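You operate a simulated robot arm through the tools that you are given. There is no shell and no other tool. Be economical: measure what you need, move in short steps, check, and stop when the job is done.

The job below is to be done with a simulated robot arm. You get a single attempt, and the scene is never put back.

TASK
Press the brass bush in by the depth on the bush card.
Fine: set the brass stop dial to that depth first, and draw the grey slide out again. The ram presses with up to 250 N: keep to the lever and the slide's grip.

It is judged by the outcome, as a careful person would: the job done as asked, and still so three seconds after it is handed in. It fails if anything else is knocked over, pushed out of place, dropped, spilled or broken.

THE ROBOT
A 6-joint arm with a two-finger parallel gripper, fixed in place. Base frame: the origin is at the foot of the arm, x ahead of it, y to its left, z up; the work surface is at about z = 892. Lengths are in mm, angles in degrees, forces in N, time in s.
With the tool pointing down near the work surface it reaches from about 240 to 660 mm from the base axis. Its first joint turns from -66.0 to 66.0 degrees. Payload 2.9 kg.
The TCP is the grasp point between the finger pads, 30 mm short of the fingertips. In the tool frame z runs along the fingers and y along their closing line. Largest opening 110 mm; finger width 20, thickness 10; the body of the gripper, 48 by 112 mm, starts 55 mm behind the TCP.
Orientation is that of the tool frame in the base frame, as [roll, pitch, yaw] about the fixed x, y, z axes, in that order (R = Rz(yaw) Ry(pitch) Rx(roll)). With the fingers straight down and closing along the base's y, the tool's x points along the base's -x, its y along +y and its z along -z.

THE INTERFACE
- The arm moves only by the tool jog_arm. Its argument "increments" is a list of rows, each a list of 7 numbers: the shift along the tool's x, y, z in mm, then the turn, a rotation vector about the tool's x, y, z in degrees, then the closure, from 0 (fully open) to 1 (shut). In form: [[dx, dy, dz, ax, ay, az, claw], ...]. A call has 1 to 12 rows; each row shifts and turns the commanded pose from where the row before left it, along the tool's axes as they then stand. Each row takes 0.2 s and may step no farther than 50 mm and 8.6 degrees from the row before; otherwise, or with a gripper value out of range, the whole call is refused. A pose out of reach is approached as far as the arm can. The call stops where the force on the tool passes 70 N (or 10 N more than at its start, if that is more) or the arm is blocked; 0.2 s more then pass. The fingers move at their own pace (about 108 mm/s each) and stop on an object; they squeeze with about 41 N. The grip force told is the motor's: it shows also when the fingers shut on nothing. Time passes only in rows, and 0.2 s behind the last, so rows that do not move let the fingers close. It gives the time, the measured TCP pose, the force on the tool (base axes), the opening and the grip force at its end, in the units of the frame above (readings bear some noise), and new pictures: "views" is both (left out), scene, wrist or none.
- Cameras (640 x 400 px; columns grow to the right, rows downward): "scene" is fixed at [97.1, 462.8, 1371.2]; the picture's right is [-0.42, -0.91, 0.00], its down [-0.60, 0.28, -0.75] and it looks along [0.68, -0.31, -0.66] (base axes); focal length 214 px, centre (320, 200). "wrist" rides on the gripper at [72, 17, -103] in the tool frame; the picture's right is [-0.23, 0.97, 0.00], its down [-0.76, -0.18, -0.62] and it looks along [-0.61, -0.14, 0.78] (tool axes); focal length 222 px, centre (320, 200). There is no depth. A picture from a camera that has moved, and an enlarged one, comes with that camera's place and axes in the base frame and with its lens.
- zoom(camera, box): a new picture of the part [left, top, right, bottom] of that camera's present view, enlarged. The clock stands still meanwhile.
- close_job(): hands the job in; it is judged then, once.

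Go step by step. Nothing tells you positions but the pictures and the camera data: compare them with the known pose of the tool, close in by small moves and look again before you grip or let go. The budget is 120 turns and 170 pictures, counting those below and the enlarged ones. Unless the task says otherwise, let go and move clear before handing in, and close with one line.

The tools are called after "Call:" by a JSON object that holds its "name" and its "arguments". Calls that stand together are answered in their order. jog_arm: Moves the arm, as the interface text tells. Its arguments: {"type":"object","properties":{"increments":{"type":"array","items":{"type":"array","items":{"type":"number"}}},"views":{"type":"string","enum":["both","scene","wrist","none"]}},"required":["increments"]} The other tools are called the same way: zoom (camera, box) takes an enlarged picture of a part of a camera's view; close_job () hands the job in.

At the start:

```text
t: 0.0
ee_pos: [367.4, -108.2, 1320.1]
tool_rot: [-180.0, 0.1, 179.9]
contact_force: [0.2, 0.1, -0.4]
opening: 110.0
finger_force: 0.0
```

scene: 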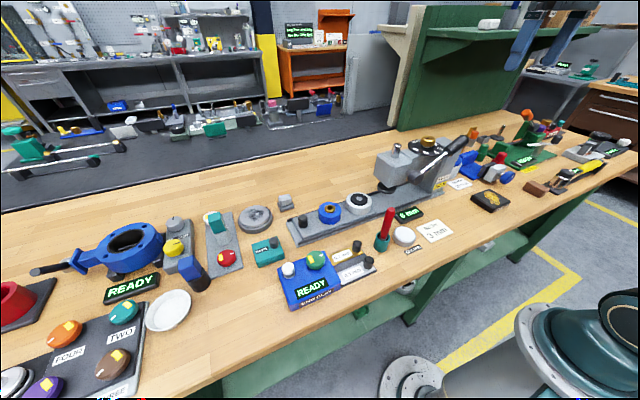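
wrist: 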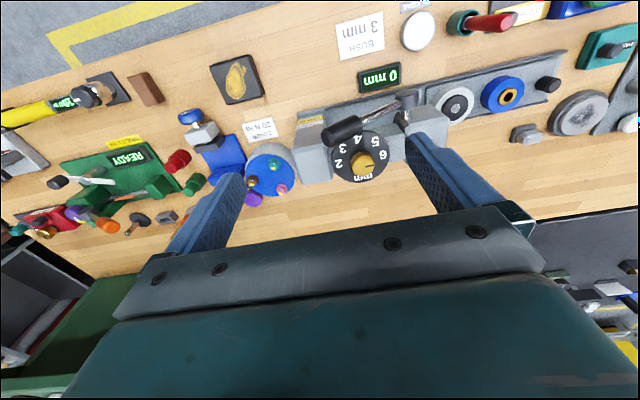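

I see an arbor press with a dial, a lever, a slide with a blue part and brass bush, and a card that seems to read "BUSH 3 mm". I'll zoom in to read the details.

Call:
{"name": "zoom", "arguments": {"camera": "scene", "box": [270, 120, 490, 260]}}

Call:
{"name": "zoom", "arguments": {"camera": "wrist", "box": [280, 0, 600, 200]}}

```text
2.86 times, centred on (380, 190) of scene
camera zoom: at [97.1, 462.8, 1371.2], right [-0.42, -0.91, 0.0], down [-0.6, 0.28, -0.75], along [0.68, -0.31, -0.66], focal length 613 px, centre (149, 229)
```

zoom: 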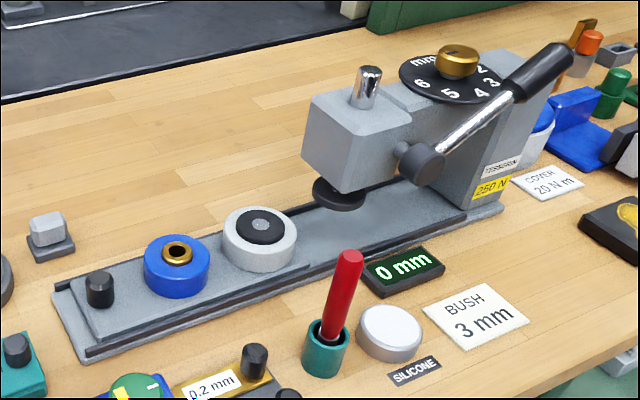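

```text
2.00 times, centred on (440, 100) of wrist
camera zoom: at [294.6, -92.2, 1421.9], right [0.23, 0.97, 0.0], down [0.76, -0.18, 0.62], along [0.61, -0.14, -0.78], focal length 444 px, centre (80, 400)
```

zoom: 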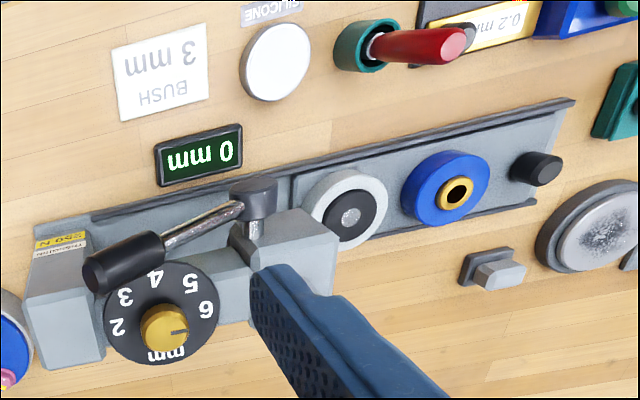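

The card reads 3 mm. The dial knob triangulates to about (494,-64,1091), the slide handle to (497,336,925), the bush to (495,249,944) and the ram to y≈46. I'll move closer to look at the dial.

Call:
{"name": "jog_arm", "arguments": {"increments": [[-11, 22, 36, 0, 0, 0, 0], [-11, 22, 36, 0, 0, 0, 0], [-11, 21, 36, 0, 0, 0, 0], [0, 0, 0, 0, 0, 0, 0]], "views": "wrist"}}

```text
t: 1.0
ee_pos: [400.5, -44.1, 1212.0]
tool_rot: [-179.9, 0.1, -180.0]
contact_force: [-0.3, 0.2, 0.6]
opening: 110.2
finger_force: 0.1
camera wrist: at [328.4, -26.8, 1313.7], right [0.23, 0.97, 0.0], down [0.76, -0.18, 0.62], along [0.61, -0.14, -0.78], focal length 222 px, centre (320, 200)
```

wrist: 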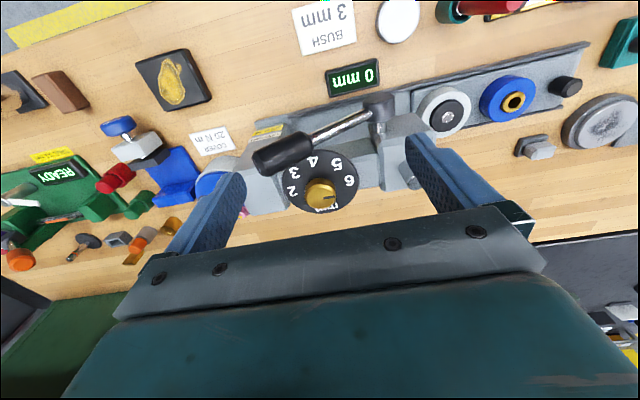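

Now a close look at the dial.

Call:
{"name": "zoom", "arguments": {"camera": "wrist", "box": [240, 80, 432, 220]}}

Call:
{"name": "zoom", "arguments": {"camera": "scene", "box": [390, 120, 490, 190]}}

```text
2.86 times, centred on (336, 150) of wrist
camera zoom: at [328.4, -26.8, 1313.7], right [0.23, 0.97, 0.0], down [0.76, -0.18, 0.62], along [0.61, -0.14, -0.78], focal length 635 px, centre (274, 343)
```

zoom: 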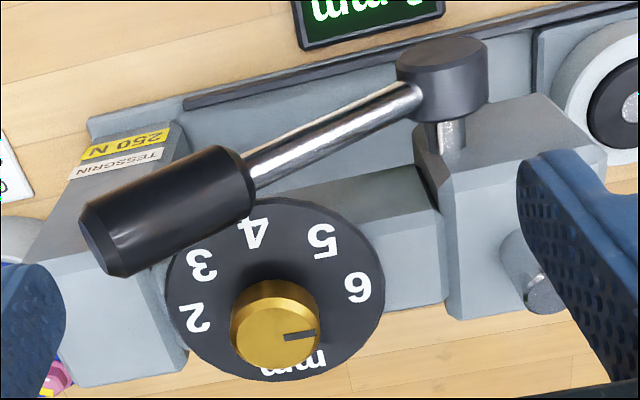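

```text
5.71 times, centred on (440, 155) of scene
camera zoom: at [97.1, 462.8, 1371.2], right [-0.42, -0.91, 0.0], down [-0.6, 0.28, -0.75], along [0.68, -0.31, -0.66], focal length 1226 px, centre (-366, 457)
```

zoom: 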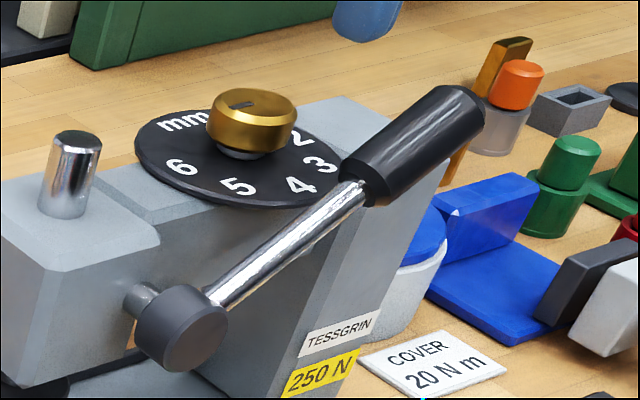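

The numbers sit 45° apart with 6 toward +y, 4 toward -x and 3 toward (-x,-y), and the pointer now stands at 6. It needs a 135° turn counter-clockwise seen from above. I'll go over the knob at about (497,-65), partly closed.

Call:
{"name": "jog_arm", "arguments": {"increments": [[-33, -7, 0, 0, 0, 0, 0.3], [-33, -7, 0, 0, 0, 0, 0.45], [-31, -7, 0, 0, 0, 0, 0.45], [0, 0, 22, 0, 0, 0, 0.45], [0, 0, 20, 0, 0, 0, 0.45], [0, 0, 0, 0, 0, 0, 0.45]]}}

```text
t: 2.4
ee_pos: [498.6, -64.6, 1168.7]
tool_rot: [180.0, 0.1, 180.0]
contact_force: [0.4, -0.1, 0.2]
opening: 60.4
finger_force: 0.1
camera wrist: at [425.4, -48.9, 1271.6], right [0.23, 0.97, 0.0], down [0.76, -0.18, 0.62], along [0.61, -0.14, -0.78], focal length 222 px, centre (320, 200)
```

scene: 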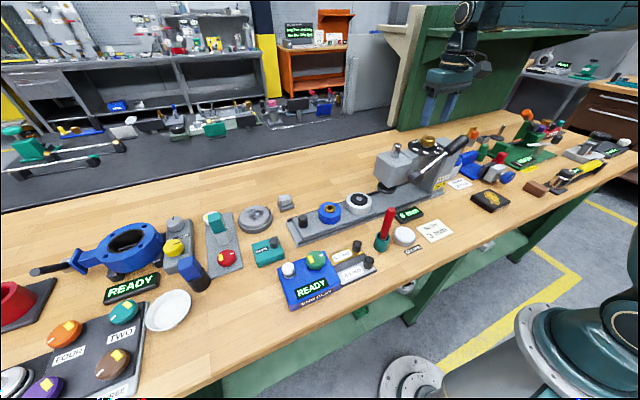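
wrist: 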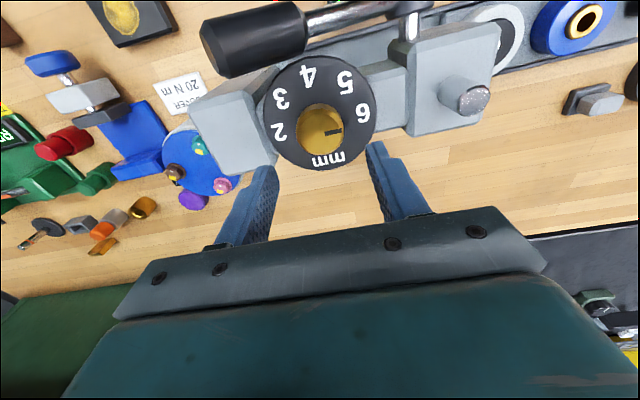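

I'll correct slightly to the knob centre (about 494.5,-63.5), turn the tool 67° beforehand, and look again.

Call:
{"name": "jog_arm", "arguments": {"increments": [[4, 1, 0, 0, 0, 8.4, 0.45], [0, 0, 0, 0, 0, 8.4, 0.45], [0, 0, 0, 0, 0, 8.4, 0.45], [0, 0, 0, 0, 0, 8.4, 0.45], [0, 0, 0, 0, 0, 8.4, 0.45], [0, 0, 0, 0, 0, 8.4, 0.45], [0, 0, 0, 0, 0, 8.4, 0.45], [0, 0, 0, 0, 0, 8.4, 0.45], [0, 0, 20, 0, 0, 0, 0.45], [0, 0, 15, 0, 0, 0, 0.45], [0, 0, 0, 0, 0, 0, 0.45]]}}

```text
t: 4.8
ee_pos: [494.0, -63.2, 1133.6]
tool_rot: [179.9, 0.2, 112.9]
contact_force: [0.2, 0.5, 0.3]
opening: 60.6
finger_force: 0.0
camera wrist: at [481.2, 9.1, 1237.0], right [0.99, 0.17, 0.0], down [0.13, -0.77, 0.62], along [0.11, -0.61, -0.78], focal length 222 px, centre (320, 200)
```

scene: 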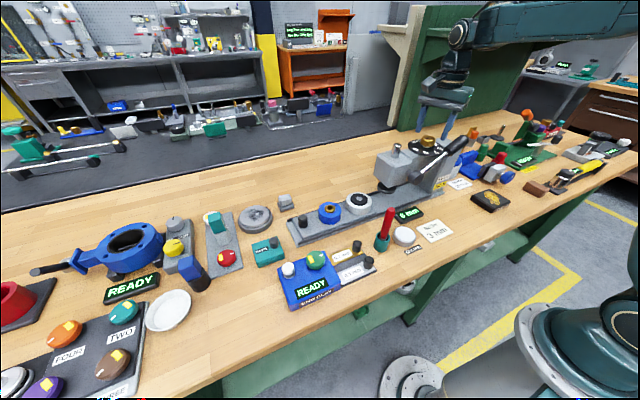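
wrist: 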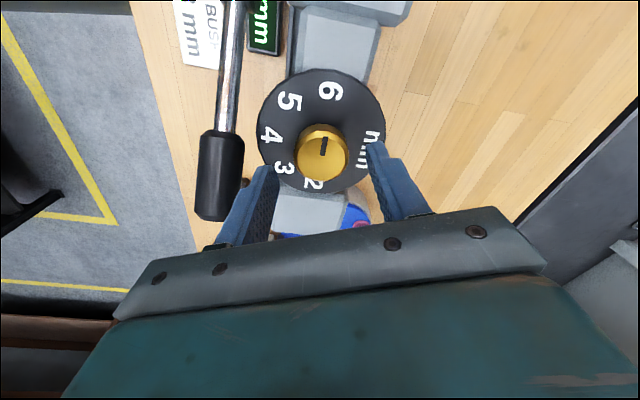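

The knob is centred between the fingers. I'll descend to tips at about 1075 and close.

Call:
{"name": "jog_arm", "arguments": {"increments": [[0, 0, 10, 0, 0, 0, 0.45], [0, 0, 10, 0, 0, 0, 0.45], [0, 0, 8, 0, 0, 0, 0.45], [0, 0, 0, 0, 0, 0, 0.45], [0, 0, 0, 0, 0, 0, 1], [0, 0, 0, 0, 0, 0, 1]], "views": "wrist"}}

Call:
{"name": "zoom", "arguments": {"camera": "scene", "box": [380, 80, 500, 180]}}

```text
t: 6.2
ee_pos: [495.3, -64.4, 1106.4]
tool_rot: [179.9, 0.1, 112.8]
contact_force: [5.4, 1.2, -4.5]
opening: 39.6
finger_force: 44.6
camera wrist: at [481.7, 9.1, 1208.9], right [0.99, 0.17, 0.0], down [0.13, -0.77, 0.62], along [0.11, -0.61, -0.78], focal length 222 px, centre (320, 200)
```

wrist: 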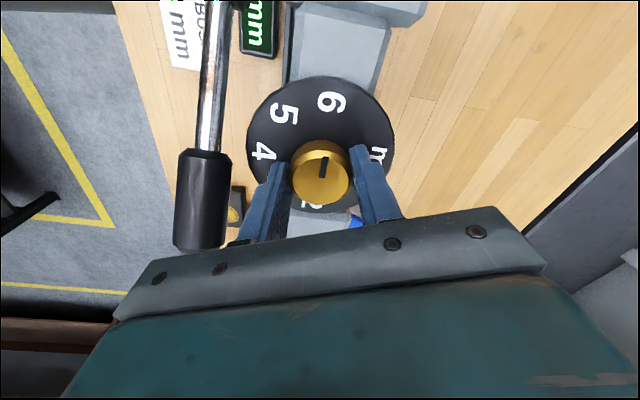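

```text
4.00 times, centred on (440, 130) of scene
camera zoom: at [97.3, 462.8, 1371.2], right [-0.42, -0.91, 0.0], down [-0.6, 0.28, -0.75], along [0.68, -0.31, -0.66], focal length 858 px, centre (-160, 480)
```

zoom: 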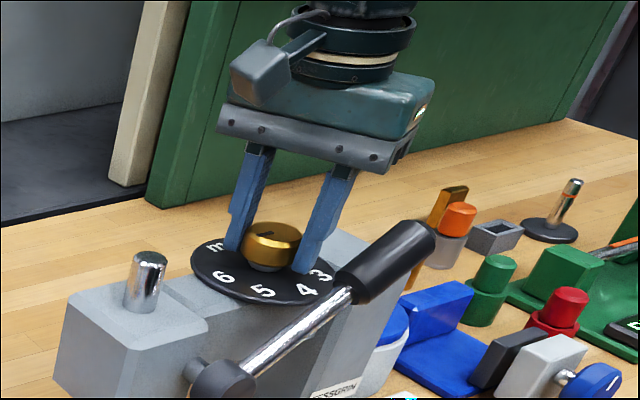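

The knob is gripped. I'll turn it -42° about tool z and check.

Call:
{"name": "jog_arm", "arguments": {"increments": [[0, 0, 0, 0, 0, -5, 1], [0, 0, 0, 0, 0, -8, 1], [0, 0, 0, 0, 0, -8, 1], [0, 0, 0, 0, 0, -8, 1], [0, 0, 0, 0, 0, -8, 1], [0, 0, 0, 0, 0, -8, 1], [0, 0, 0, 0, 0, 0, 1]], "views": "wrist"}}

```text
t: 7.8
ee_pos: [494.2, -64.6, 1106.3]
tool_rot: [-180.0, 0.2, 157.8]
contact_force: [8.4, -9.9, -4.8]
opening: 39.7
finger_force: 45.5
camera wrist: at [433.0, -21.8, 1208.8], right [0.58, 0.82, 0.0], down [0.64, -0.45, 0.62], along [0.51, -0.36, -0.78], focal length 222 px, centre (320, 200)
```

wrist: 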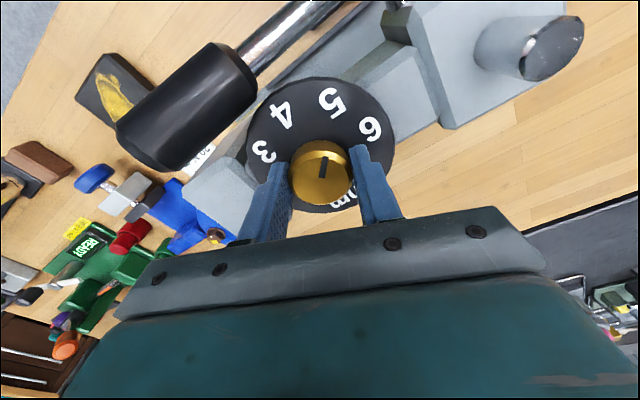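

The knob follows, and the pointer now faces 5. I'll turn it 90° more.

Call:
{"name": "jog_arm", "arguments": {"increments": [[0, 0, 0, 0, 0, -7.5, 1], [0, 0, 0, 0, 0, -7.5, 1], [0, 0, 0, 0, 0, -7.5, 1], [0, 0, 0, 0, 0, -7.5, 1], [0, 0, 0, 0, 0, -7.5, 1], [0, 0, 0, 0, 0, -7.5, 1], [0, 0, 0, 0, 0, -7.5, 1], [0, 0, 0, 0, 0, -7.5, 1], [0, 0, 0, 0, 0, -7.5, 1], [0, 0, 0, 0, 0, -7.5, 1], [0, 0, 0, 0, 0, -7.5, 1], [0, 0, 0, 0, 0, -7.5, 1]], "views": "wrist"}}

```text
t: 10.4
ee_pos: [495.6, -66.4, 1105.0]
tool_rot: [-179.8, 0.2, -112.2]
contact_force: [15.2, -27.9, -2.5]
opening: 39.2
finger_force: 45.2
camera wrist: at [450.9, -126.8, 1208.8], right [-0.82, 0.58, 0.0], down [0.45, 0.64, 0.62], along [0.36, 0.51, -0.78], focal length 222 px, centre (320, 200)
```

wrist: 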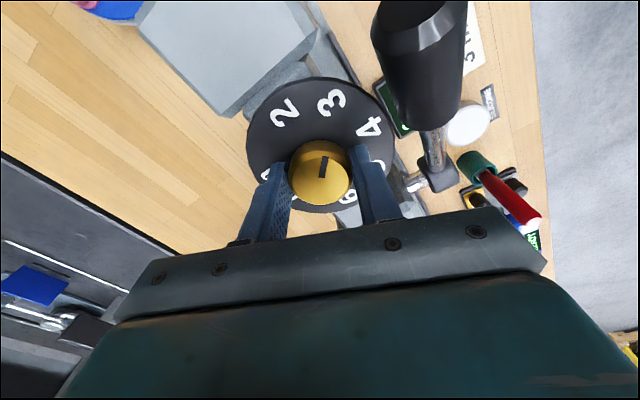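

The pointer shows 3. I'll release, rise and verify from above.

Call:
{"name": "jog_arm", "arguments": {"increments": [[0, 0, 0, 0, 0, 0, 0.45], [0, 0, 0, 0, 0, 0, 0.45], [0, 0, -20, 0, 0, 0, 0.45], [0, 0, -40, 0, 0, 0, 0.45], [0, 0, -40, 0, 0, 0, 0.45], [0, 0, 0, 0, 0, 0, 0.45]], "views": "none"}}

Call:
{"name": "zoom", "arguments": {"camera": "wrist", "box": [240, 60, 400, 160]}}

Call:
{"name": "zoom", "arguments": {"camera": "scene", "box": [390, 120, 490, 190]}}

```text
t: 11.8
ee_pos: [493.2, -64.1, 1204.9]
tool_rot: [-179.8, 0.1, -112.3]
contact_force: [-0.7, 0.4, -1.1]
opening: 60.6
finger_force: 0.1
```

```text
4.00 times, centred on (320, 110) of wrist
camera zoom: at [450.5, -125.6, 1308.0], right [-0.82, 0.58, 0.0], down [0.45, 0.64, 0.62], along [0.36, 0.51, -0.78], focal length 888 px, centre (320, 560)
```

zoom: 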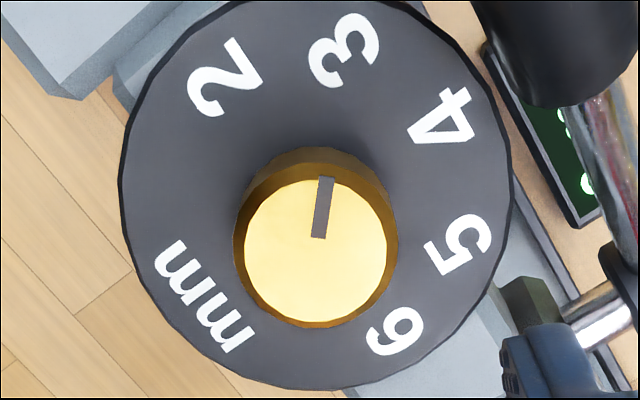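

```text
5.71 times, centred on (440, 155) of scene
camera zoom: at [97.1, 462.8, 1371.2], right [-0.42, -0.91, 0.0], down [-0.6, 0.28, -0.75], along [0.68, -0.31, -0.66], focal length 1226 px, centre (-366, 457)
```

zoom: 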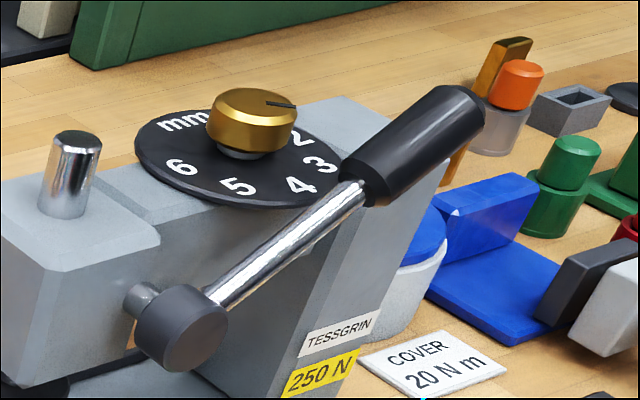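

The dial reads about 3. I'll measure the pointer more finely before going on.

Call:
{"name": "zoom", "arguments": {"camera": "wrist", "box": [290, 60, 354, 100]}}

Call:
{"name": "zoom", "arguments": {"camera": "wrist", "box": [288, 90, 352, 145]}}

```text
10.00 times, centred on (322, 80) of wrist
camera zoom: at [450.5, -125.6, 1308.0], right [-0.82, 0.58, 0.0], down [0.45, 0.64, 0.62], along [0.36, 0.51, -0.78], focal length 2221 px, centre (300, 1400)
```

zoom: 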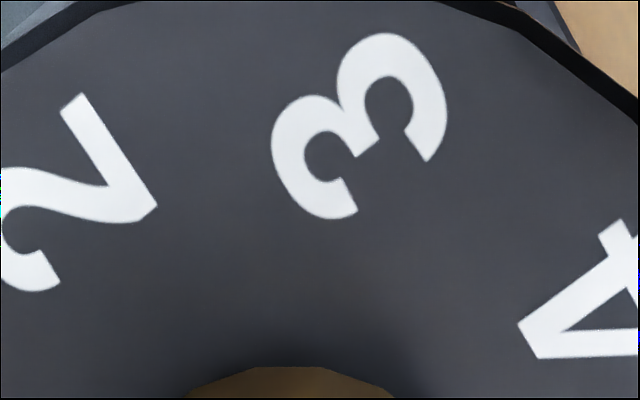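

```text
7.27 times, centred on (320, 118) of wrist
camera zoom: at [450.5, -125.6, 1308.0], right [-0.82, 0.58, 0.0], down [0.45, 0.64, 0.62], along [0.36, 0.51, -0.78], focal length 1615 px, centre (320, 800)
```

zoom: 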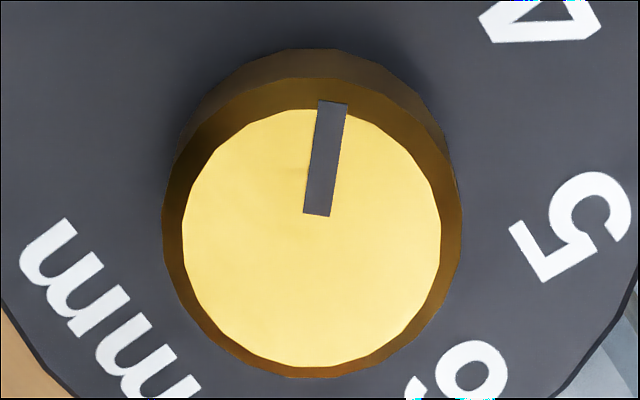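

The pointer is on 3 within about 1.5°. Next I'll turn the tool back to yaw 90, so the fingers close along x and the camera is on the +y side, and travel over to the slide handle.

Call:
{"name": "jog_arm", "arguments": {"increments": [[0, 0, -20, 0, 0, 8.3, 0.3], [0, 0, 0, 0, 0, 8.3, 0.3], [0, 0, 0, 0, 0, 8.3, 0.3], [0, 0, 0, 0, 0, 8.3, 0.3], [0, 0, 0, 0, 0, 8.3, 0.3], [0, 0, 0, 0, 0, 8.3, 0.3], [0, 0, 0, 0, 0, 8.3, 0.3], [0, 0, 0, 0, 0, 8.3, 0.3], [0, 0, 0, 0, 0, 8.3, 0.3], [0, 0, 0, 0, 0, 8.3, 0.3], [0, 0, 0, 0, 0, 8.3, 0.3], [0, 0, 0, 0, 0, 8.3, 0.3]], "views": "none"}}

Call:
{"name": "jog_arm", "arguments": {"increments": [[0, 0, 0, 0, 0, 8.3, 0.3], [0, 0, 0, 0, 0, 8.3, 0.3], [0, 0, 0, 0, 0, 8.3, 0.3], [0, 0, 0, 0, 0, 8.3, 0.3], [0, 0, 0, 0, 0, 8.3, 0.3], [0, 0, 0, 0, 0, 8.3, 0.3], [0, 0, 0, 0, 0, 8.3, 0.3], [50, 0, 0, 0, 0, 0, 0.3], [50, 0, 0, 0, 0, 0, 0.3], [50, 0, 0, 0, 0, 0, 0.3], [50, 0, 0, 0, 0, 0, 0.3], [0, 0, 0, 0, 0, 0, 0.3]], "views": "scene"}}

```text
t: 14.4
ee_pos: [493.6, -63.9, 1225.2]
tool_rot: [-179.9, 0.0, 148.0]
contact_force: [0.4, 0.1, 0.1]
opening: 76.9
finger_force: 0.1
```

```text
t: 17.0
ee_pos: [494.0, 137.0, 1225.2]
tool_rot: [179.8, 0.0, 90.0]
contact_force: [-0.1, -0.1, 0.2]
opening: 77.1
finger_force: 0.1
```

scene: 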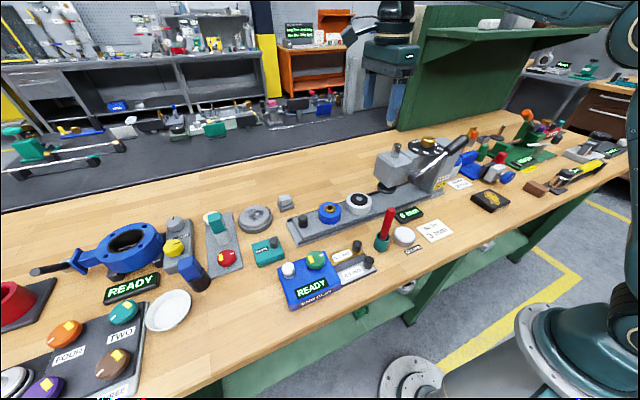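

I'll continue to above the handle and lower to z≈1040 for a look.

Call:
{"name": "jog_arm", "arguments": {"increments": [[50, 0, 20, 0, 0, 0, 0.3], [50, 0, 20, 0, 0, 0, 0.3], [50, 0, 20, 0, 0, 0, 0.4], [49, 3, 30, 0, 0, 0, 0.5], [0, 0, 45, 0, 0, 0, 0.5], [0, 0, 45, 0, 0, 0, 0.5], [0, 0, 0, 0, 0, 0, 0.5]]}}

```text
refused: row 1 steps farther than a row can; nothing moved
```

Call:
{"name": "jog_arm", "arguments": {"increments": [[45, 0, 20, 0, 0, 0, 0.3], [45, 0, 20, 0, 0, 0, 0.3], [45, 0, 20, 0, 0, 0, 0.4], [35, 3, 20, 0, 0, 0, 0.5], [29, 0, 20, 0, 0, 0, 0.5], [0, 0, 42, 0, 0, 0, 0.5], [0, 0, 42, 0, 0, 0, 0.5], [0, 0, 0, 0, 0, 0, 0.5]]}}

```text
t: 18.8
ee_pos: [495.1, 336.0, 1039.3]
tool_rot: [179.9, 0.0, 90.1]
contact_force: [-0.4, -0.3, 0.2]
opening: 55.2
finger_force: 0.1
camera wrist: at [512.4, 407.8, 1143.0], right [0.97, -0.23, 0.0], down [-0.18, -0.76, 0.62], along [-0.14, -0.61, -0.78], focal length 222 px, centre (320, 200)
```

scene: 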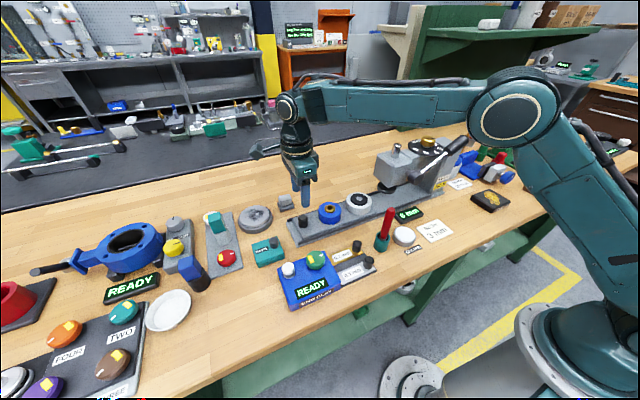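
wrist: 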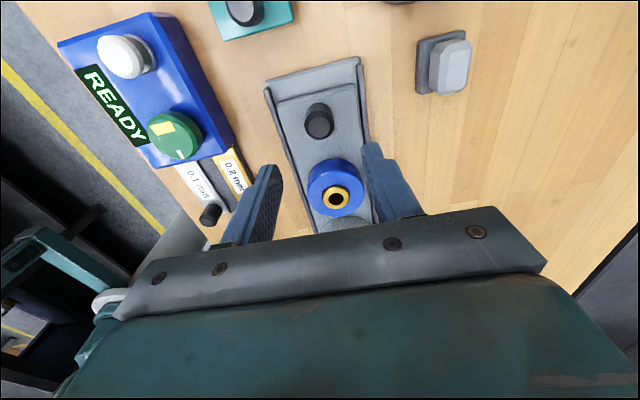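

Zooming to locate the handle and judge its height.

Call:
{"name": "zoom", "arguments": {"camera": "wrist", "box": [256, 60, 384, 220]}}

Call:
{"name": "zoom", "arguments": {"camera": "scene", "box": [270, 160, 400, 250]}}

```text
2.50 times, centred on (320, 140) of wrist
camera zoom: at [512.4, 407.8, 1143.0], right [0.97, -0.23, 0.0], down [-0.18, -0.76, 0.62], along [-0.14, -0.61, -0.78], focal length 555 px, centre (320, 350)
```

zoom: 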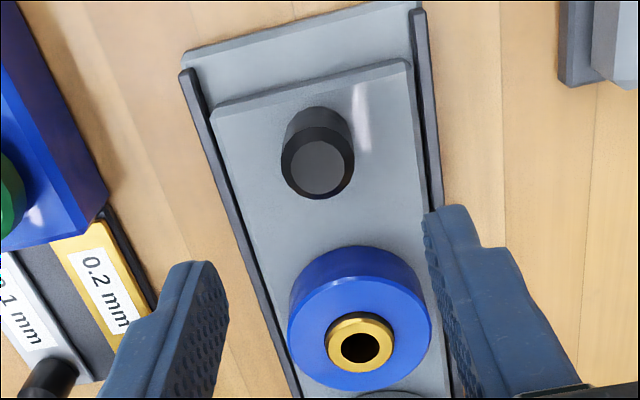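

```text
4.44 times, centred on (335, 205) of scene
camera zoom: at [97.1, 462.8, 1371.2], right [-0.42, -0.91, 0.0], down [-0.6, 0.28, -0.75], along [0.68, -0.31, -0.66], focal length 953 px, centre (253, 178)
```

zoom: 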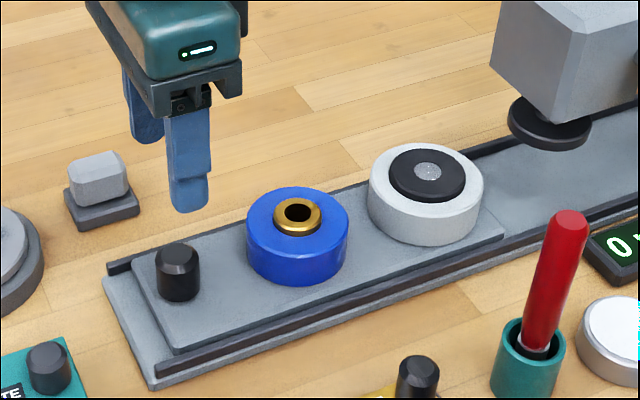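

The handle is about 27 mm across, centred at (495.7,333.5), with its top at about 938. I'll lower with the tips near 916 and check before gripping.

Call:
{"name": "jog_arm", "arguments": {"increments": [[-2.5, 0.6, 30, 0, 0, 0, 0.5], [0, 0, 30, 0, 0, 0, 0.5], [0, 0, 18, 0, 0, 0, 0.5], [0, 0, 13, 0, 0, 0, 0.5], [0, 0, 0, 0, 0, 0, 0.5]]}}

```text
t: 20.0
ee_pos: [496.6, 331.7, 950.0]
tool_rot: [179.9, 0.0, 90.1]
contact_force: [0.0, 0.0, -1.1]
opening: 54.9
finger_force: 0.0
camera wrist: at [513.5, 404.6, 1053.3], right [0.97, -0.23, 0.0], down [-0.18, -0.76, 0.62], along [-0.14, -0.61, -0.78], focal length 222 px, centre (320, 200)
```

scene: 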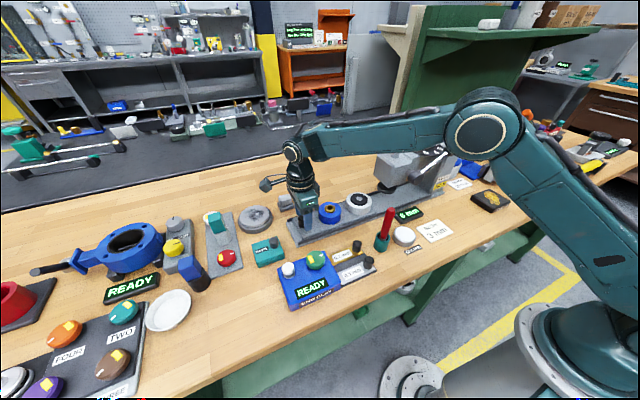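
wrist: 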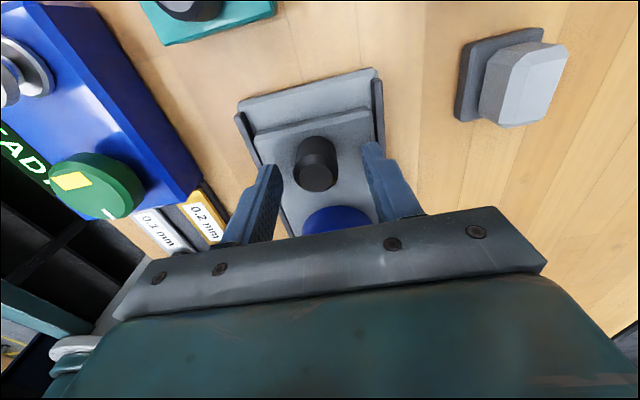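

Aligned. I'll go 4 mm lower and grip.

Call:
{"name": "jog_arm", "arguments": {"increments": [[0, -1.5, 4, 0, 0, 0, 0.5], [0, 0, 0, 0, 0, 0, 1], [0, 0, 0, 0, 0, 0, 1], [0, 0, 0, 0, 0, 0, 1]], "views": "wrist"}}

Call:
{"name": "zoom", "arguments": {"camera": "scene", "box": [270, 150, 400, 250]}}

```text
t: 21.0
ee_pos: [494.2, 332.7, 946.2]
tool_rot: [-179.9, 0.1, 90.1]
contact_force: [-4.5, -0.9, 2.2]
opening: 27.7
finger_force: 45.0
camera wrist: at [511.7, 404.7, 1049.3], right [0.97, -0.22, 0.0], down [-0.18, -0.76, 0.62], along [-0.14, -0.61, -0.78], focal length 222 px, centre (320, 200)
```

wrist: 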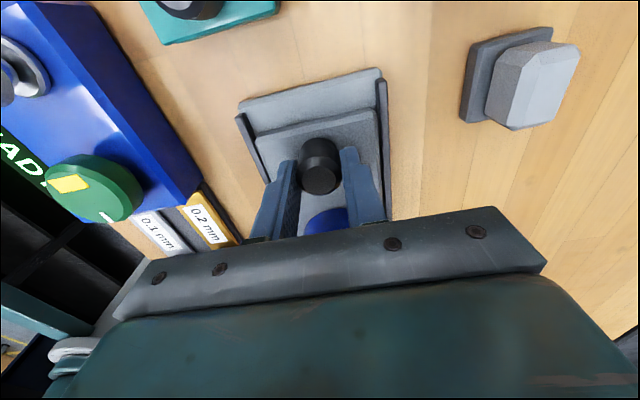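

```text
4.00 times, centred on (335, 200) of scene
camera zoom: at [97.0, 462.7, 1371.2], right [-0.42, -0.91, 0.0], down [-0.6, 0.28, -0.75], along [0.68, -0.31, -0.66], focal length 858 px, centre (260, 200)
```

zoom: 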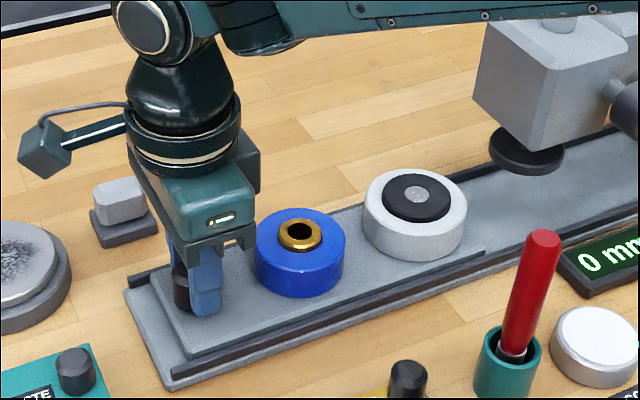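

The handle is gripped. I'll push 40 mm toward -y to test.

Call:
{"name": "jog_arm", "arguments": {"increments": [[-8, 0, 0, 0, 0, 0, 1], [-16, 0, 0, 0, 0, 0, 1], [-16, 0, 0, 0, 0, 0, 1], [0, 0, 0, 0, 0, 0, 1]], "views": "none"}}

Call:
{"name": "zoom", "arguments": {"camera": "scene", "box": [270, 140, 430, 250]}}

```text
t: 22.0
ee_pos: [494.9, 291.2, 946.3]
tool_rot: [-179.9, 0.0, 90.1]
contact_force: [-11.4, -1.2, -3.5]
opening: 27.5
finger_force: 44.9
```

```text
3.64 times, centred on (350, 195) of scene
camera zoom: at [96.9, 462.7, 1371.2], right [-0.42, -0.91, 0.0], down [-0.6, 0.28, -0.75], along [0.68, -0.31, -0.66], focal length 780 px, centre (211, 218)
```

zoom: 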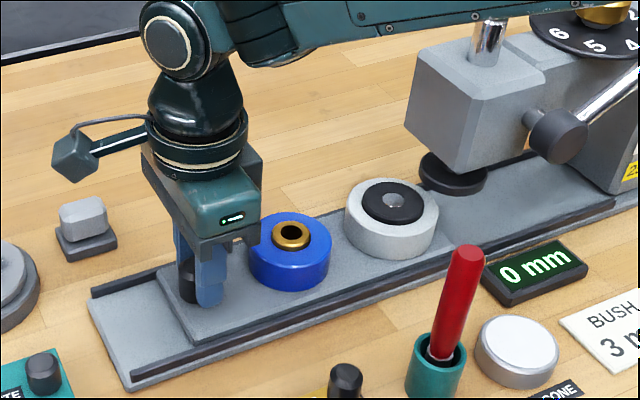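

The slide moves freely. I'll continue 100 mm more, easing x slightly.

Call:
{"name": "jog_arm", "arguments": {"increments": [[-20, -1, 0, 0, 0, 0, 1], [-20, -0.3, 0, 0, 0, 0, 1], [-20, -0.3, 0, 0, 0, 0, 1], [-20, 0, 0, 0, 0, 0, 1], [-10, 0, 0, 0, 0, 0, 1], [0, 0, 0, 0, 0, 0, 1]], "views": "none"}}

Call:
{"name": "zoom", "arguments": {"camera": "scene", "box": [290, 120, 450, 230]}}

```text
t: 23.4
ee_pos: [495.3, 202.5, 946.7]
tool_rot: [179.9, 0.0, 90.0]
contact_force: [14.1, -2.1, -17.5]
opening: 27.4
finger_force: 45.1
```

```text
3.64 times, centred on (370, 175) of scene
camera zoom: at [97.8, 462.8, 1371.1], right [-0.42, -0.91, 0.0], down [-0.6, 0.28, -0.75], along [0.68, -0.31, -0.66], focal length 780 px, centre (138, 291)
```

zoom: 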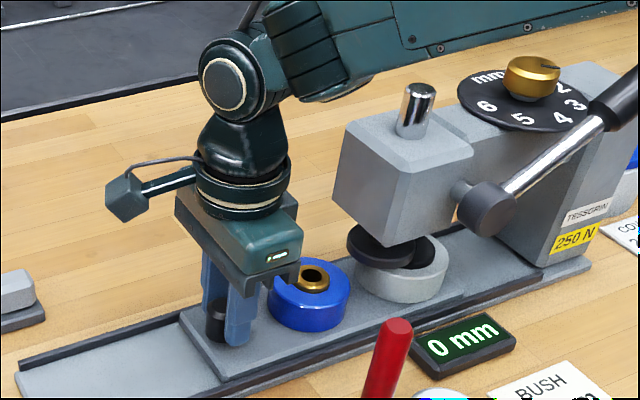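

The grey station is passing under the ram. I'll check the clearance closely.

Call:
{"name": "zoom", "arguments": {"camera": "scene", "box": [350, 150, 430, 210]}}

Call:
{"name": "zoom", "arguments": {"camera": "wrist", "box": [160, 60, 480, 260]}}

```text
6.67 times, centred on (390, 180) of scene
camera zoom: at [97.8, 462.8, 1371.1], right [-0.42, -0.91, 0.0], down [-0.6, 0.28, -0.75], along [0.68, -0.31, -0.66], focal length 1430 px, centre (-147, 333)
```

zoom: 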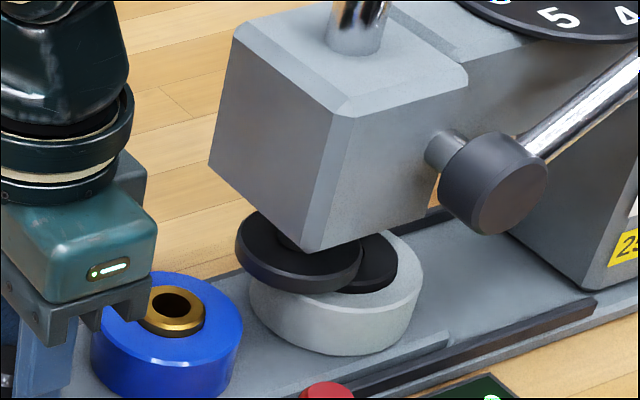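

```text
2.00 times, centred on (320, 160) of wrist
camera zoom: at [511.6, 274.3, 1049.4], right [0.97, -0.23, 0.0], down [-0.18, -0.76, 0.62], along [-0.14, -0.61, -0.78], focal length 444 px, centre (320, 280)
```

zoom: 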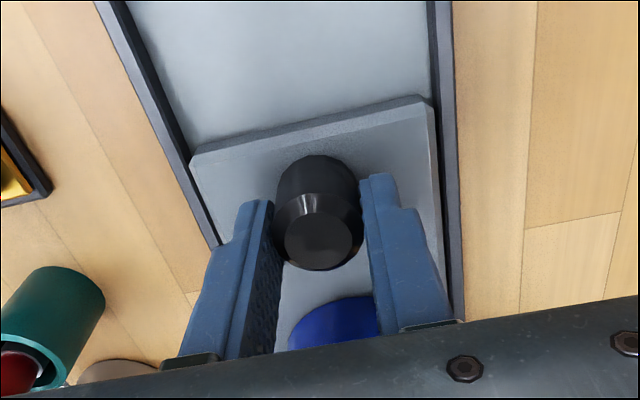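

It's clear. I'll ease the x/z strain and push another 50 mm in small steps.

Call:
{"name": "jog_arm", "arguments": {"increments": [[-12, 0.7, 0.5, 0, 0, 0, 1], [-12, 0, 0, 0, 0, 0, 1], [-12, 0, 0, 0, 0, 0, 1], [-12, 0, 0, 0, 0, 0, 1], [0, 0, 0, 0, 0, 0, 1]], "views": "none"}}

Call:
{"name": "zoom", "arguments": {"camera": "scene", "box": [310, 90, 470, 220]}}

```text
t: 24.6
ee_pos: [495.0, 153.8, 946.0]
tool_rot: [179.9, 0.0, 90.1]
contact_force: [13.3, -2.3, -13.3]
opening: 27.6
finger_force: 44.9
```

```text
3.08 times, centred on (390, 155) of scene
camera zoom: at [97.7, 462.7, 1371.2], right [-0.42, -0.91, 0.0], down [-0.6, 0.28, -0.75], along [0.68, -0.31, -0.66], focal length 660 px, centre (105, 338)
```

zoom: 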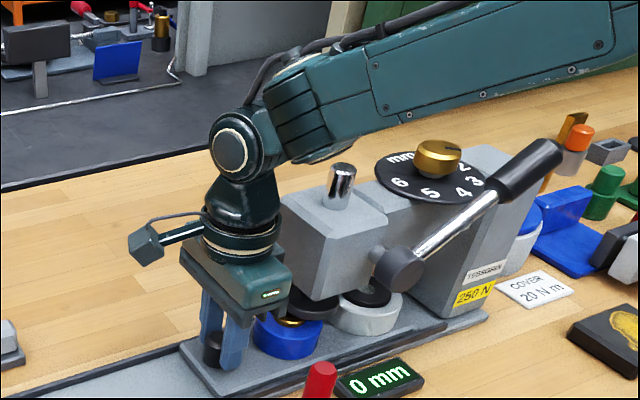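

I'll keep going in 6 mm steps, watching the force for the stop.

Call:
{"name": "jog_arm", "arguments": {"increments": [[-6, 0.7, 0.4, 0, 0, 0, 1], [-6, 0, 0, 0, 0, 0, 1], [-4, 0, 0, 0, 0, 0, 1], [0, 0, 0, 0, 0, 0, 1]], "views": "none"}}

Call:
{"name": "zoom", "arguments": {"camera": "scene", "box": [340, 130, 430, 220]}}

```text
t: 25.6
ee_pos: [495.3, 137.9, 946.9]
tool_rot: [-179.9, 0.1, 90.1]
contact_force: [0.8, -1.1, -1.8]
opening: 27.4
finger_force: 44.6
```

```text
4.44 times, centred on (385, 175) of scene
camera zoom: at [97.2, 462.7, 1371.2], right [-0.42, -0.91, 0.0], down [-0.6, 0.28, -0.75], along [0.68, -0.31, -0.66], focal length 953 px, centre (31, 311)
```

zoom: 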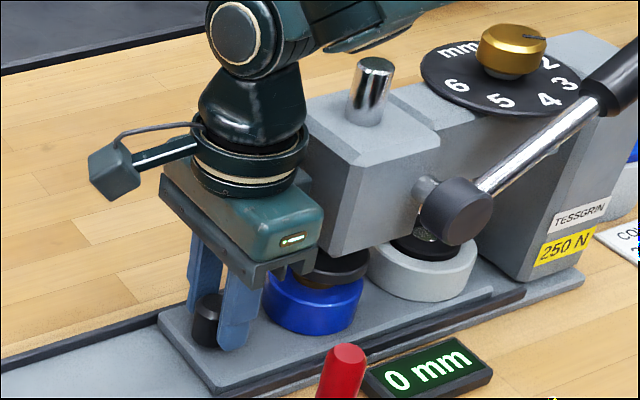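

About 7–12 mm remain. I'll push slowly and look for the stop.

Call:
{"name": "jog_arm", "arguments": {"increments": [[-2, 0, 0, 0, 0, 0, 1], [-2, 0, 0, 0, 0, 0, 1], [-2, 0, 0, 0, 0, 0, 1], [0, 0, 0, 0, 0, 0, 1]], "views": "none"}}

Call:
{"name": "zoom", "arguments": {"camera": "scene", "box": [340, 130, 430, 220]}}

```text
t: 26.6
ee_pos: [495.2, 133.3, 946.1]
tool_rot: [180.0, 0.0, 90.2]
contact_force: [-2.5, 1.4, 5.5]
opening: 27.7
finger_force: 45.4
```

```text
4.44 times, centred on (385, 175) of scene
camera zoom: at [97.0, 462.8, 1371.2], right [-0.42, -0.91, 0.0], down [-0.6, 0.28, -0.75], along [0.68, -0.31, -0.66], focal length 953 px, centre (31, 311)
```

zoom: 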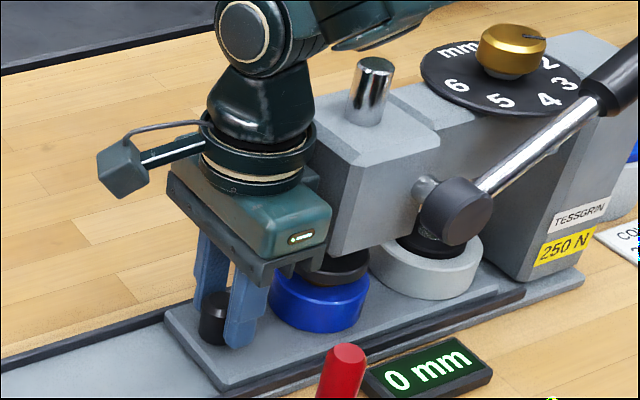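

Still free and moving. Continuing in small steps.

Call:
{"name": "jog_arm", "arguments": {"increments": [[-2, 0, 0, 0, 0, 0, 1], [-2, 0, 0, 0, 0, 0, 1], [-2, 0, 0, 0, 0, 0, 1], [0, 0, 0, 0, 0, 0, 1]], "views": "none"}}

Call:
{"name": "zoom", "arguments": {"camera": "scene", "box": [340, 130, 430, 220]}}

```text
t: 27.6
ee_pos: [494.0, 132.1, 946.7]
tool_rot: [179.9, -0.3, 90.9]
contact_force: [0.2, 38.4, 2.9]
opening: 27.7
finger_force: 44.4
```

```text
4.44 times, centred on (385, 175) of scene
camera zoom: at [97.1, 463.7, 1370.9], right [-0.42, -0.91, 0.0], down [-0.6, 0.28, -0.75], along [0.68, -0.31, -0.66], focal length 953 px, centre (31, 311)
```

zoom: 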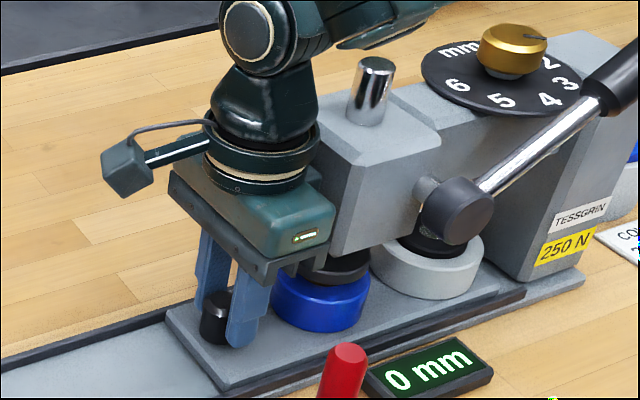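

The slide reached its stop (38 N, y≈132). I'll relax the push, release, and rise clear, backing off in y first as I climb.

Call:
{"name": "jog_arm", "arguments": {"increments": [[4.5, 0, 0, 0, 0, 0, 1], [0, 0, 0, 0, 0, 0, 0.5], [0, 0, 0, 0, 0, 0, 0.5], [0, 0, -15, 0, 0, 0, 0.5], [0, 0, -25, 0, 0, 0, 0.5], [20, 0, -40, 0, 0, 0, 0.5], [20, 0, -40, 0, 0, 0, 0.5], [0, 0, -50, 0, 0, 0, 0.5], [0, 0, -50, 0, 0, 0, 0.5], [0, 0, 0, 0, 0, 0, 0.5]]}}

Call:
{"name": "zoom", "arguments": {"camera": "scene", "box": [350, 130, 460, 220]}}

```text
t: 29.8
ee_pos: [494.5, 170.7, 1166.8]
tool_rot: [179.9, 0.1, 90.2]
contact_force: [-0.6, -0.2, 0.4]
opening: 55.2
finger_force: 0.1
camera wrist: at [511.6, 243.1, 1269.4], right [0.97, -0.23, 0.0], down [-0.18, -0.76, 0.62], along [-0.14, -0.61, -0.78], focal length 222 px, centre (320, 200)
```

scene: 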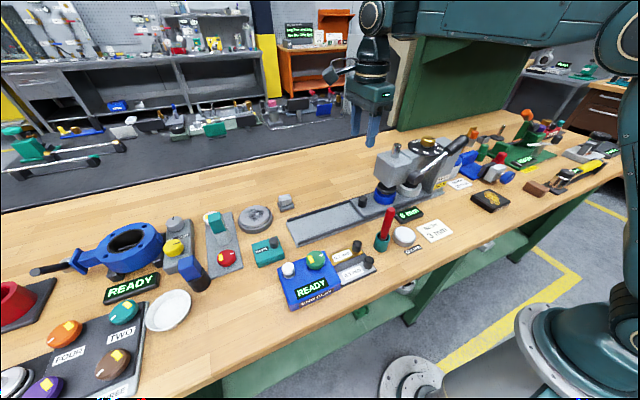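
wrist: 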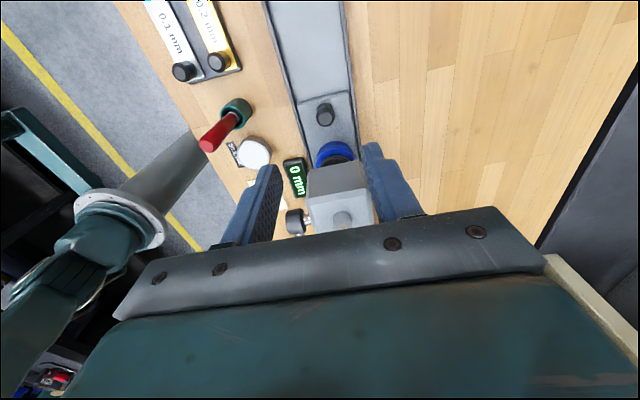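

```text
4.44 times, centred on (405, 175) of scene
camera zoom: at [97.1, 462.8, 1371.2], right [-0.42, -0.91, 0.0], down [-0.6, 0.28, -0.75], along [0.68, -0.31, -0.66], focal length 953 px, centre (-58, 311)
```

zoom: 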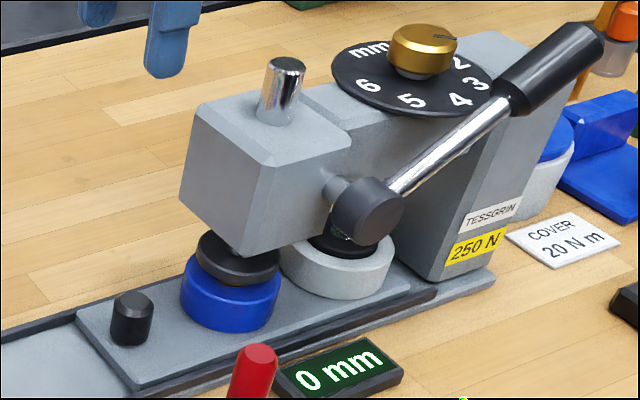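

The bush is now under the ram and the display reads 0 mm. The lever grip sits near (421,-88,1112), so I'll move above it with the fingers closing along x and look.

Call:
{"name": "jog_arm", "arguments": {"increments": [[0, 0, -40, 0, 0, 0, 0.4], [-43, -12, -2, 0, 0, 0, 0.3], [-43, -12, -2, 0, 0, 0, 0.3], [-43, -12, -2, 0, 0, 0, 0.3], [-43, -12, -2, 0, 0, 0, 0.3], [-43, -12, 0, 0, 0, 0, 0.3], [-41, -13, 0, 0, 0, 0, 0.3], [0, 0, 0, 0, 0, 0, 0.3]]}}

Call:
{"name": "zoom", "arguments": {"camera": "wrist", "box": [200, 0, 440, 220]}}

Call:
{"name": "zoom", "arguments": {"camera": "scene", "box": [390, 90, 490, 190]}}

```text
t: 31.6
ee_pos: [419.8, -86.6, 1214.0]
tool_rot: [179.8, -0.1, 90.2]
contact_force: [-0.9, 0.2, 0.2]
opening: 77.1
finger_force: 0.1
camera wrist: at [436.9, -13.7, 1316.7], right [0.97, -0.23, 0.0], down [-0.18, -0.76, 0.62], along [-0.14, -0.61, -0.78], focal length 222 px, centre (320, 200)
```

scene: 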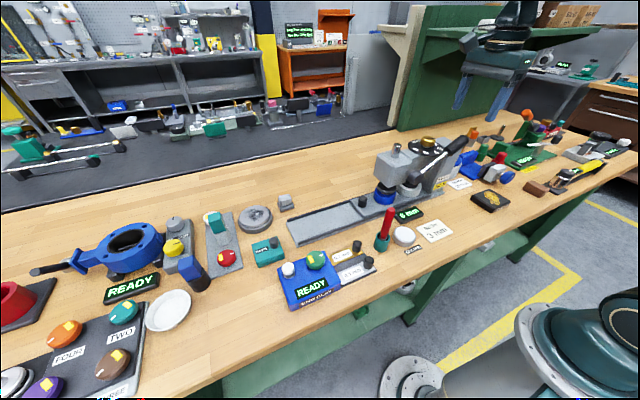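
wrist: 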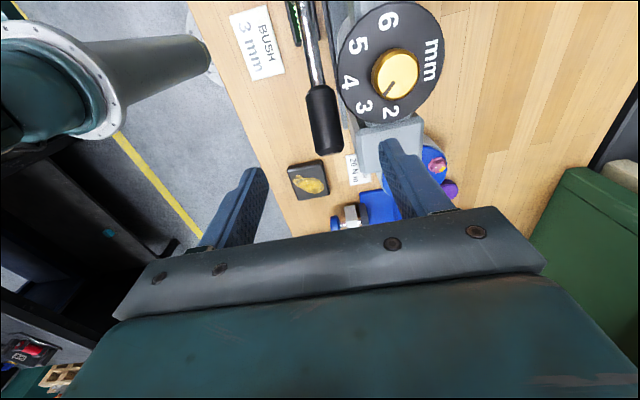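

```text
1.82 times, centred on (320, 110) of wrist
camera zoom: at [436.9, -13.7, 1316.7], right [0.97, -0.23, 0.0], down [-0.18, -0.76, 0.62], along [-0.14, -0.61, -0.78], focal length 404 px, centre (320, 364)
```

zoom: 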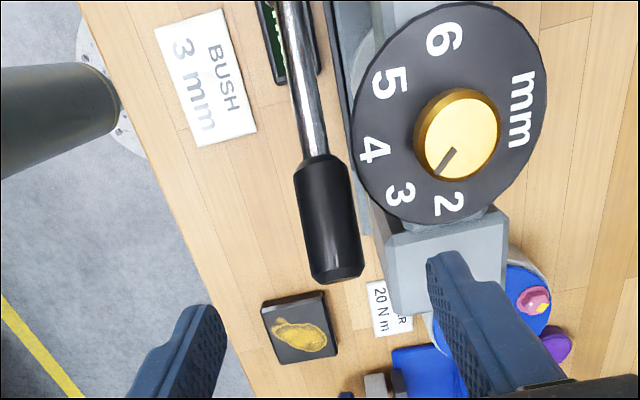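

```text
4.00 times, centred on (440, 140) of scene
camera zoom: at [97.1, 462.7, 1371.2], right [-0.42, -0.91, 0.0], down [-0.6, 0.28, -0.75], along [0.68, -0.31, -0.66], focal length 858 px, centre (-160, 440)
```

zoom: 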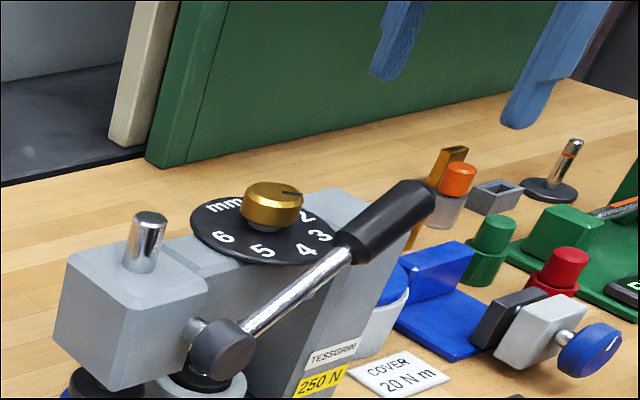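

The grip axis runs from about (423,-58,1090) to (422,-111,1117), some 29 mm in diameter, at about 30° elevation from a hub at (422,29,1036). I'll lower partway above (422.5,-90) and check.

Call:
{"name": "jog_arm", "arguments": {"increments": [[-3, 2.5, 30, 0, 0, 0, 0.5], [0, 0, 30, 0, 0, 0, 0.5], [0, 0, 10, 0, 0, 0, 0.5], [0, 0, 0, 0, 0, 0, 0.5]], "views": "wrist"}}

Call:
{"name": "zoom", "arguments": {"camera": "scene", "box": [390, 90, 490, 190]}}

```text
t: 32.6
ee_pos: [424.2, -87.6, 1143.7]
tool_rot: [179.9, -0.1, 90.1]
contact_force: [0.2, 0.2, -0.5]
opening: 55.0
finger_force: 0.1
camera wrist: at [441.1, -15.7, 1247.2], right [0.97, -0.23, 0.0], down [-0.18, -0.76, 0.62], along [-0.14, -0.61, -0.78], focal length 222 px, centre (320, 200)
```

wrist: 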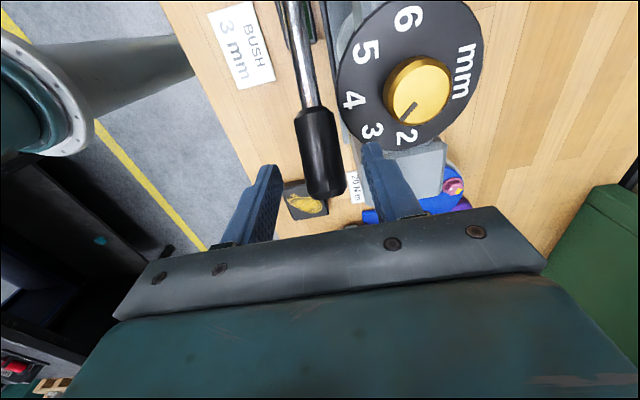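

```text
4.00 times, centred on (440, 140) of scene
camera zoom: at [97.1, 462.8, 1371.2], right [-0.42, -0.91, 0.0], down [-0.6, 0.28, -0.75], along [0.68, -0.31, -0.66], focal length 858 px, centre (-160, 440)
```

zoom: 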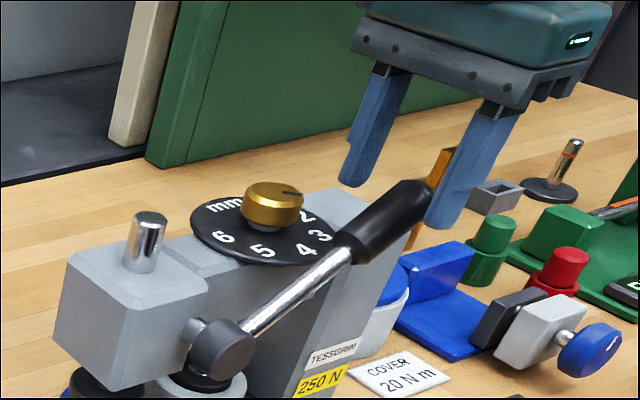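

Aligned. I'll lower 30 mm and close on the grip.

Call:
{"name": "jog_arm", "arguments": {"increments": [[0, -1, 15, 0, 0, 0, 0.5], [0, 0, 15, 0, 0, 0, 0.5], [0, 0, 0, 0, 0, 0, 0.5], [0, 0, 0, 0, 0, 0, 1], [0, 0, 0, 0, 0, 0, 1]], "views": "wrist"}}

Call:
{"name": "zoom", "arguments": {"camera": "scene", "box": [380, 90, 490, 220]}}

```text
t: 33.8
ee_pos: [425.2, -88.0, 1114.6]
tool_rot: [179.8, 0.2, 90.1]
contact_force: [7.5, 1.7, -4.7]
opening: 29.1
finger_force: 44.5
camera wrist: at [441.3, -15.8, 1217.3], right [0.97, -0.23, 0.0], down [-0.18, -0.76, 0.62], along [-0.14, -0.61, -0.78], focal length 222 px, centre (320, 200)
```

wrist: 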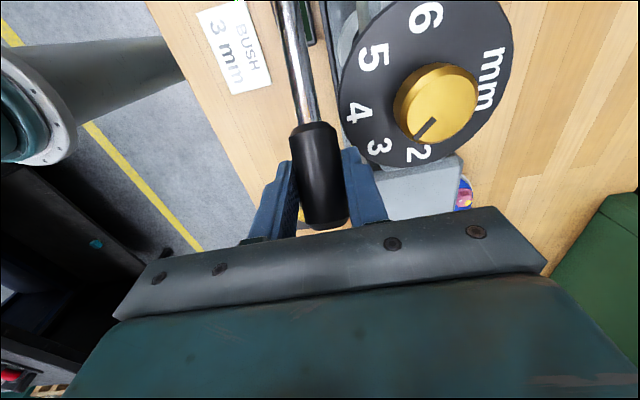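

```text
3.08 times, centred on (435, 155) of scene
camera zoom: at [97.4, 462.8, 1371.2], right [-0.42, -0.91, 0.0], down [-0.6, 0.28, -0.75], along [0.68, -0.31, -0.66], focal length 660 px, centre (-34, 338)
```

zoom: 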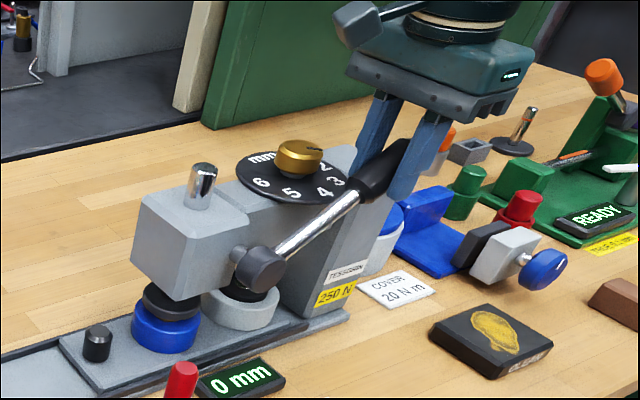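

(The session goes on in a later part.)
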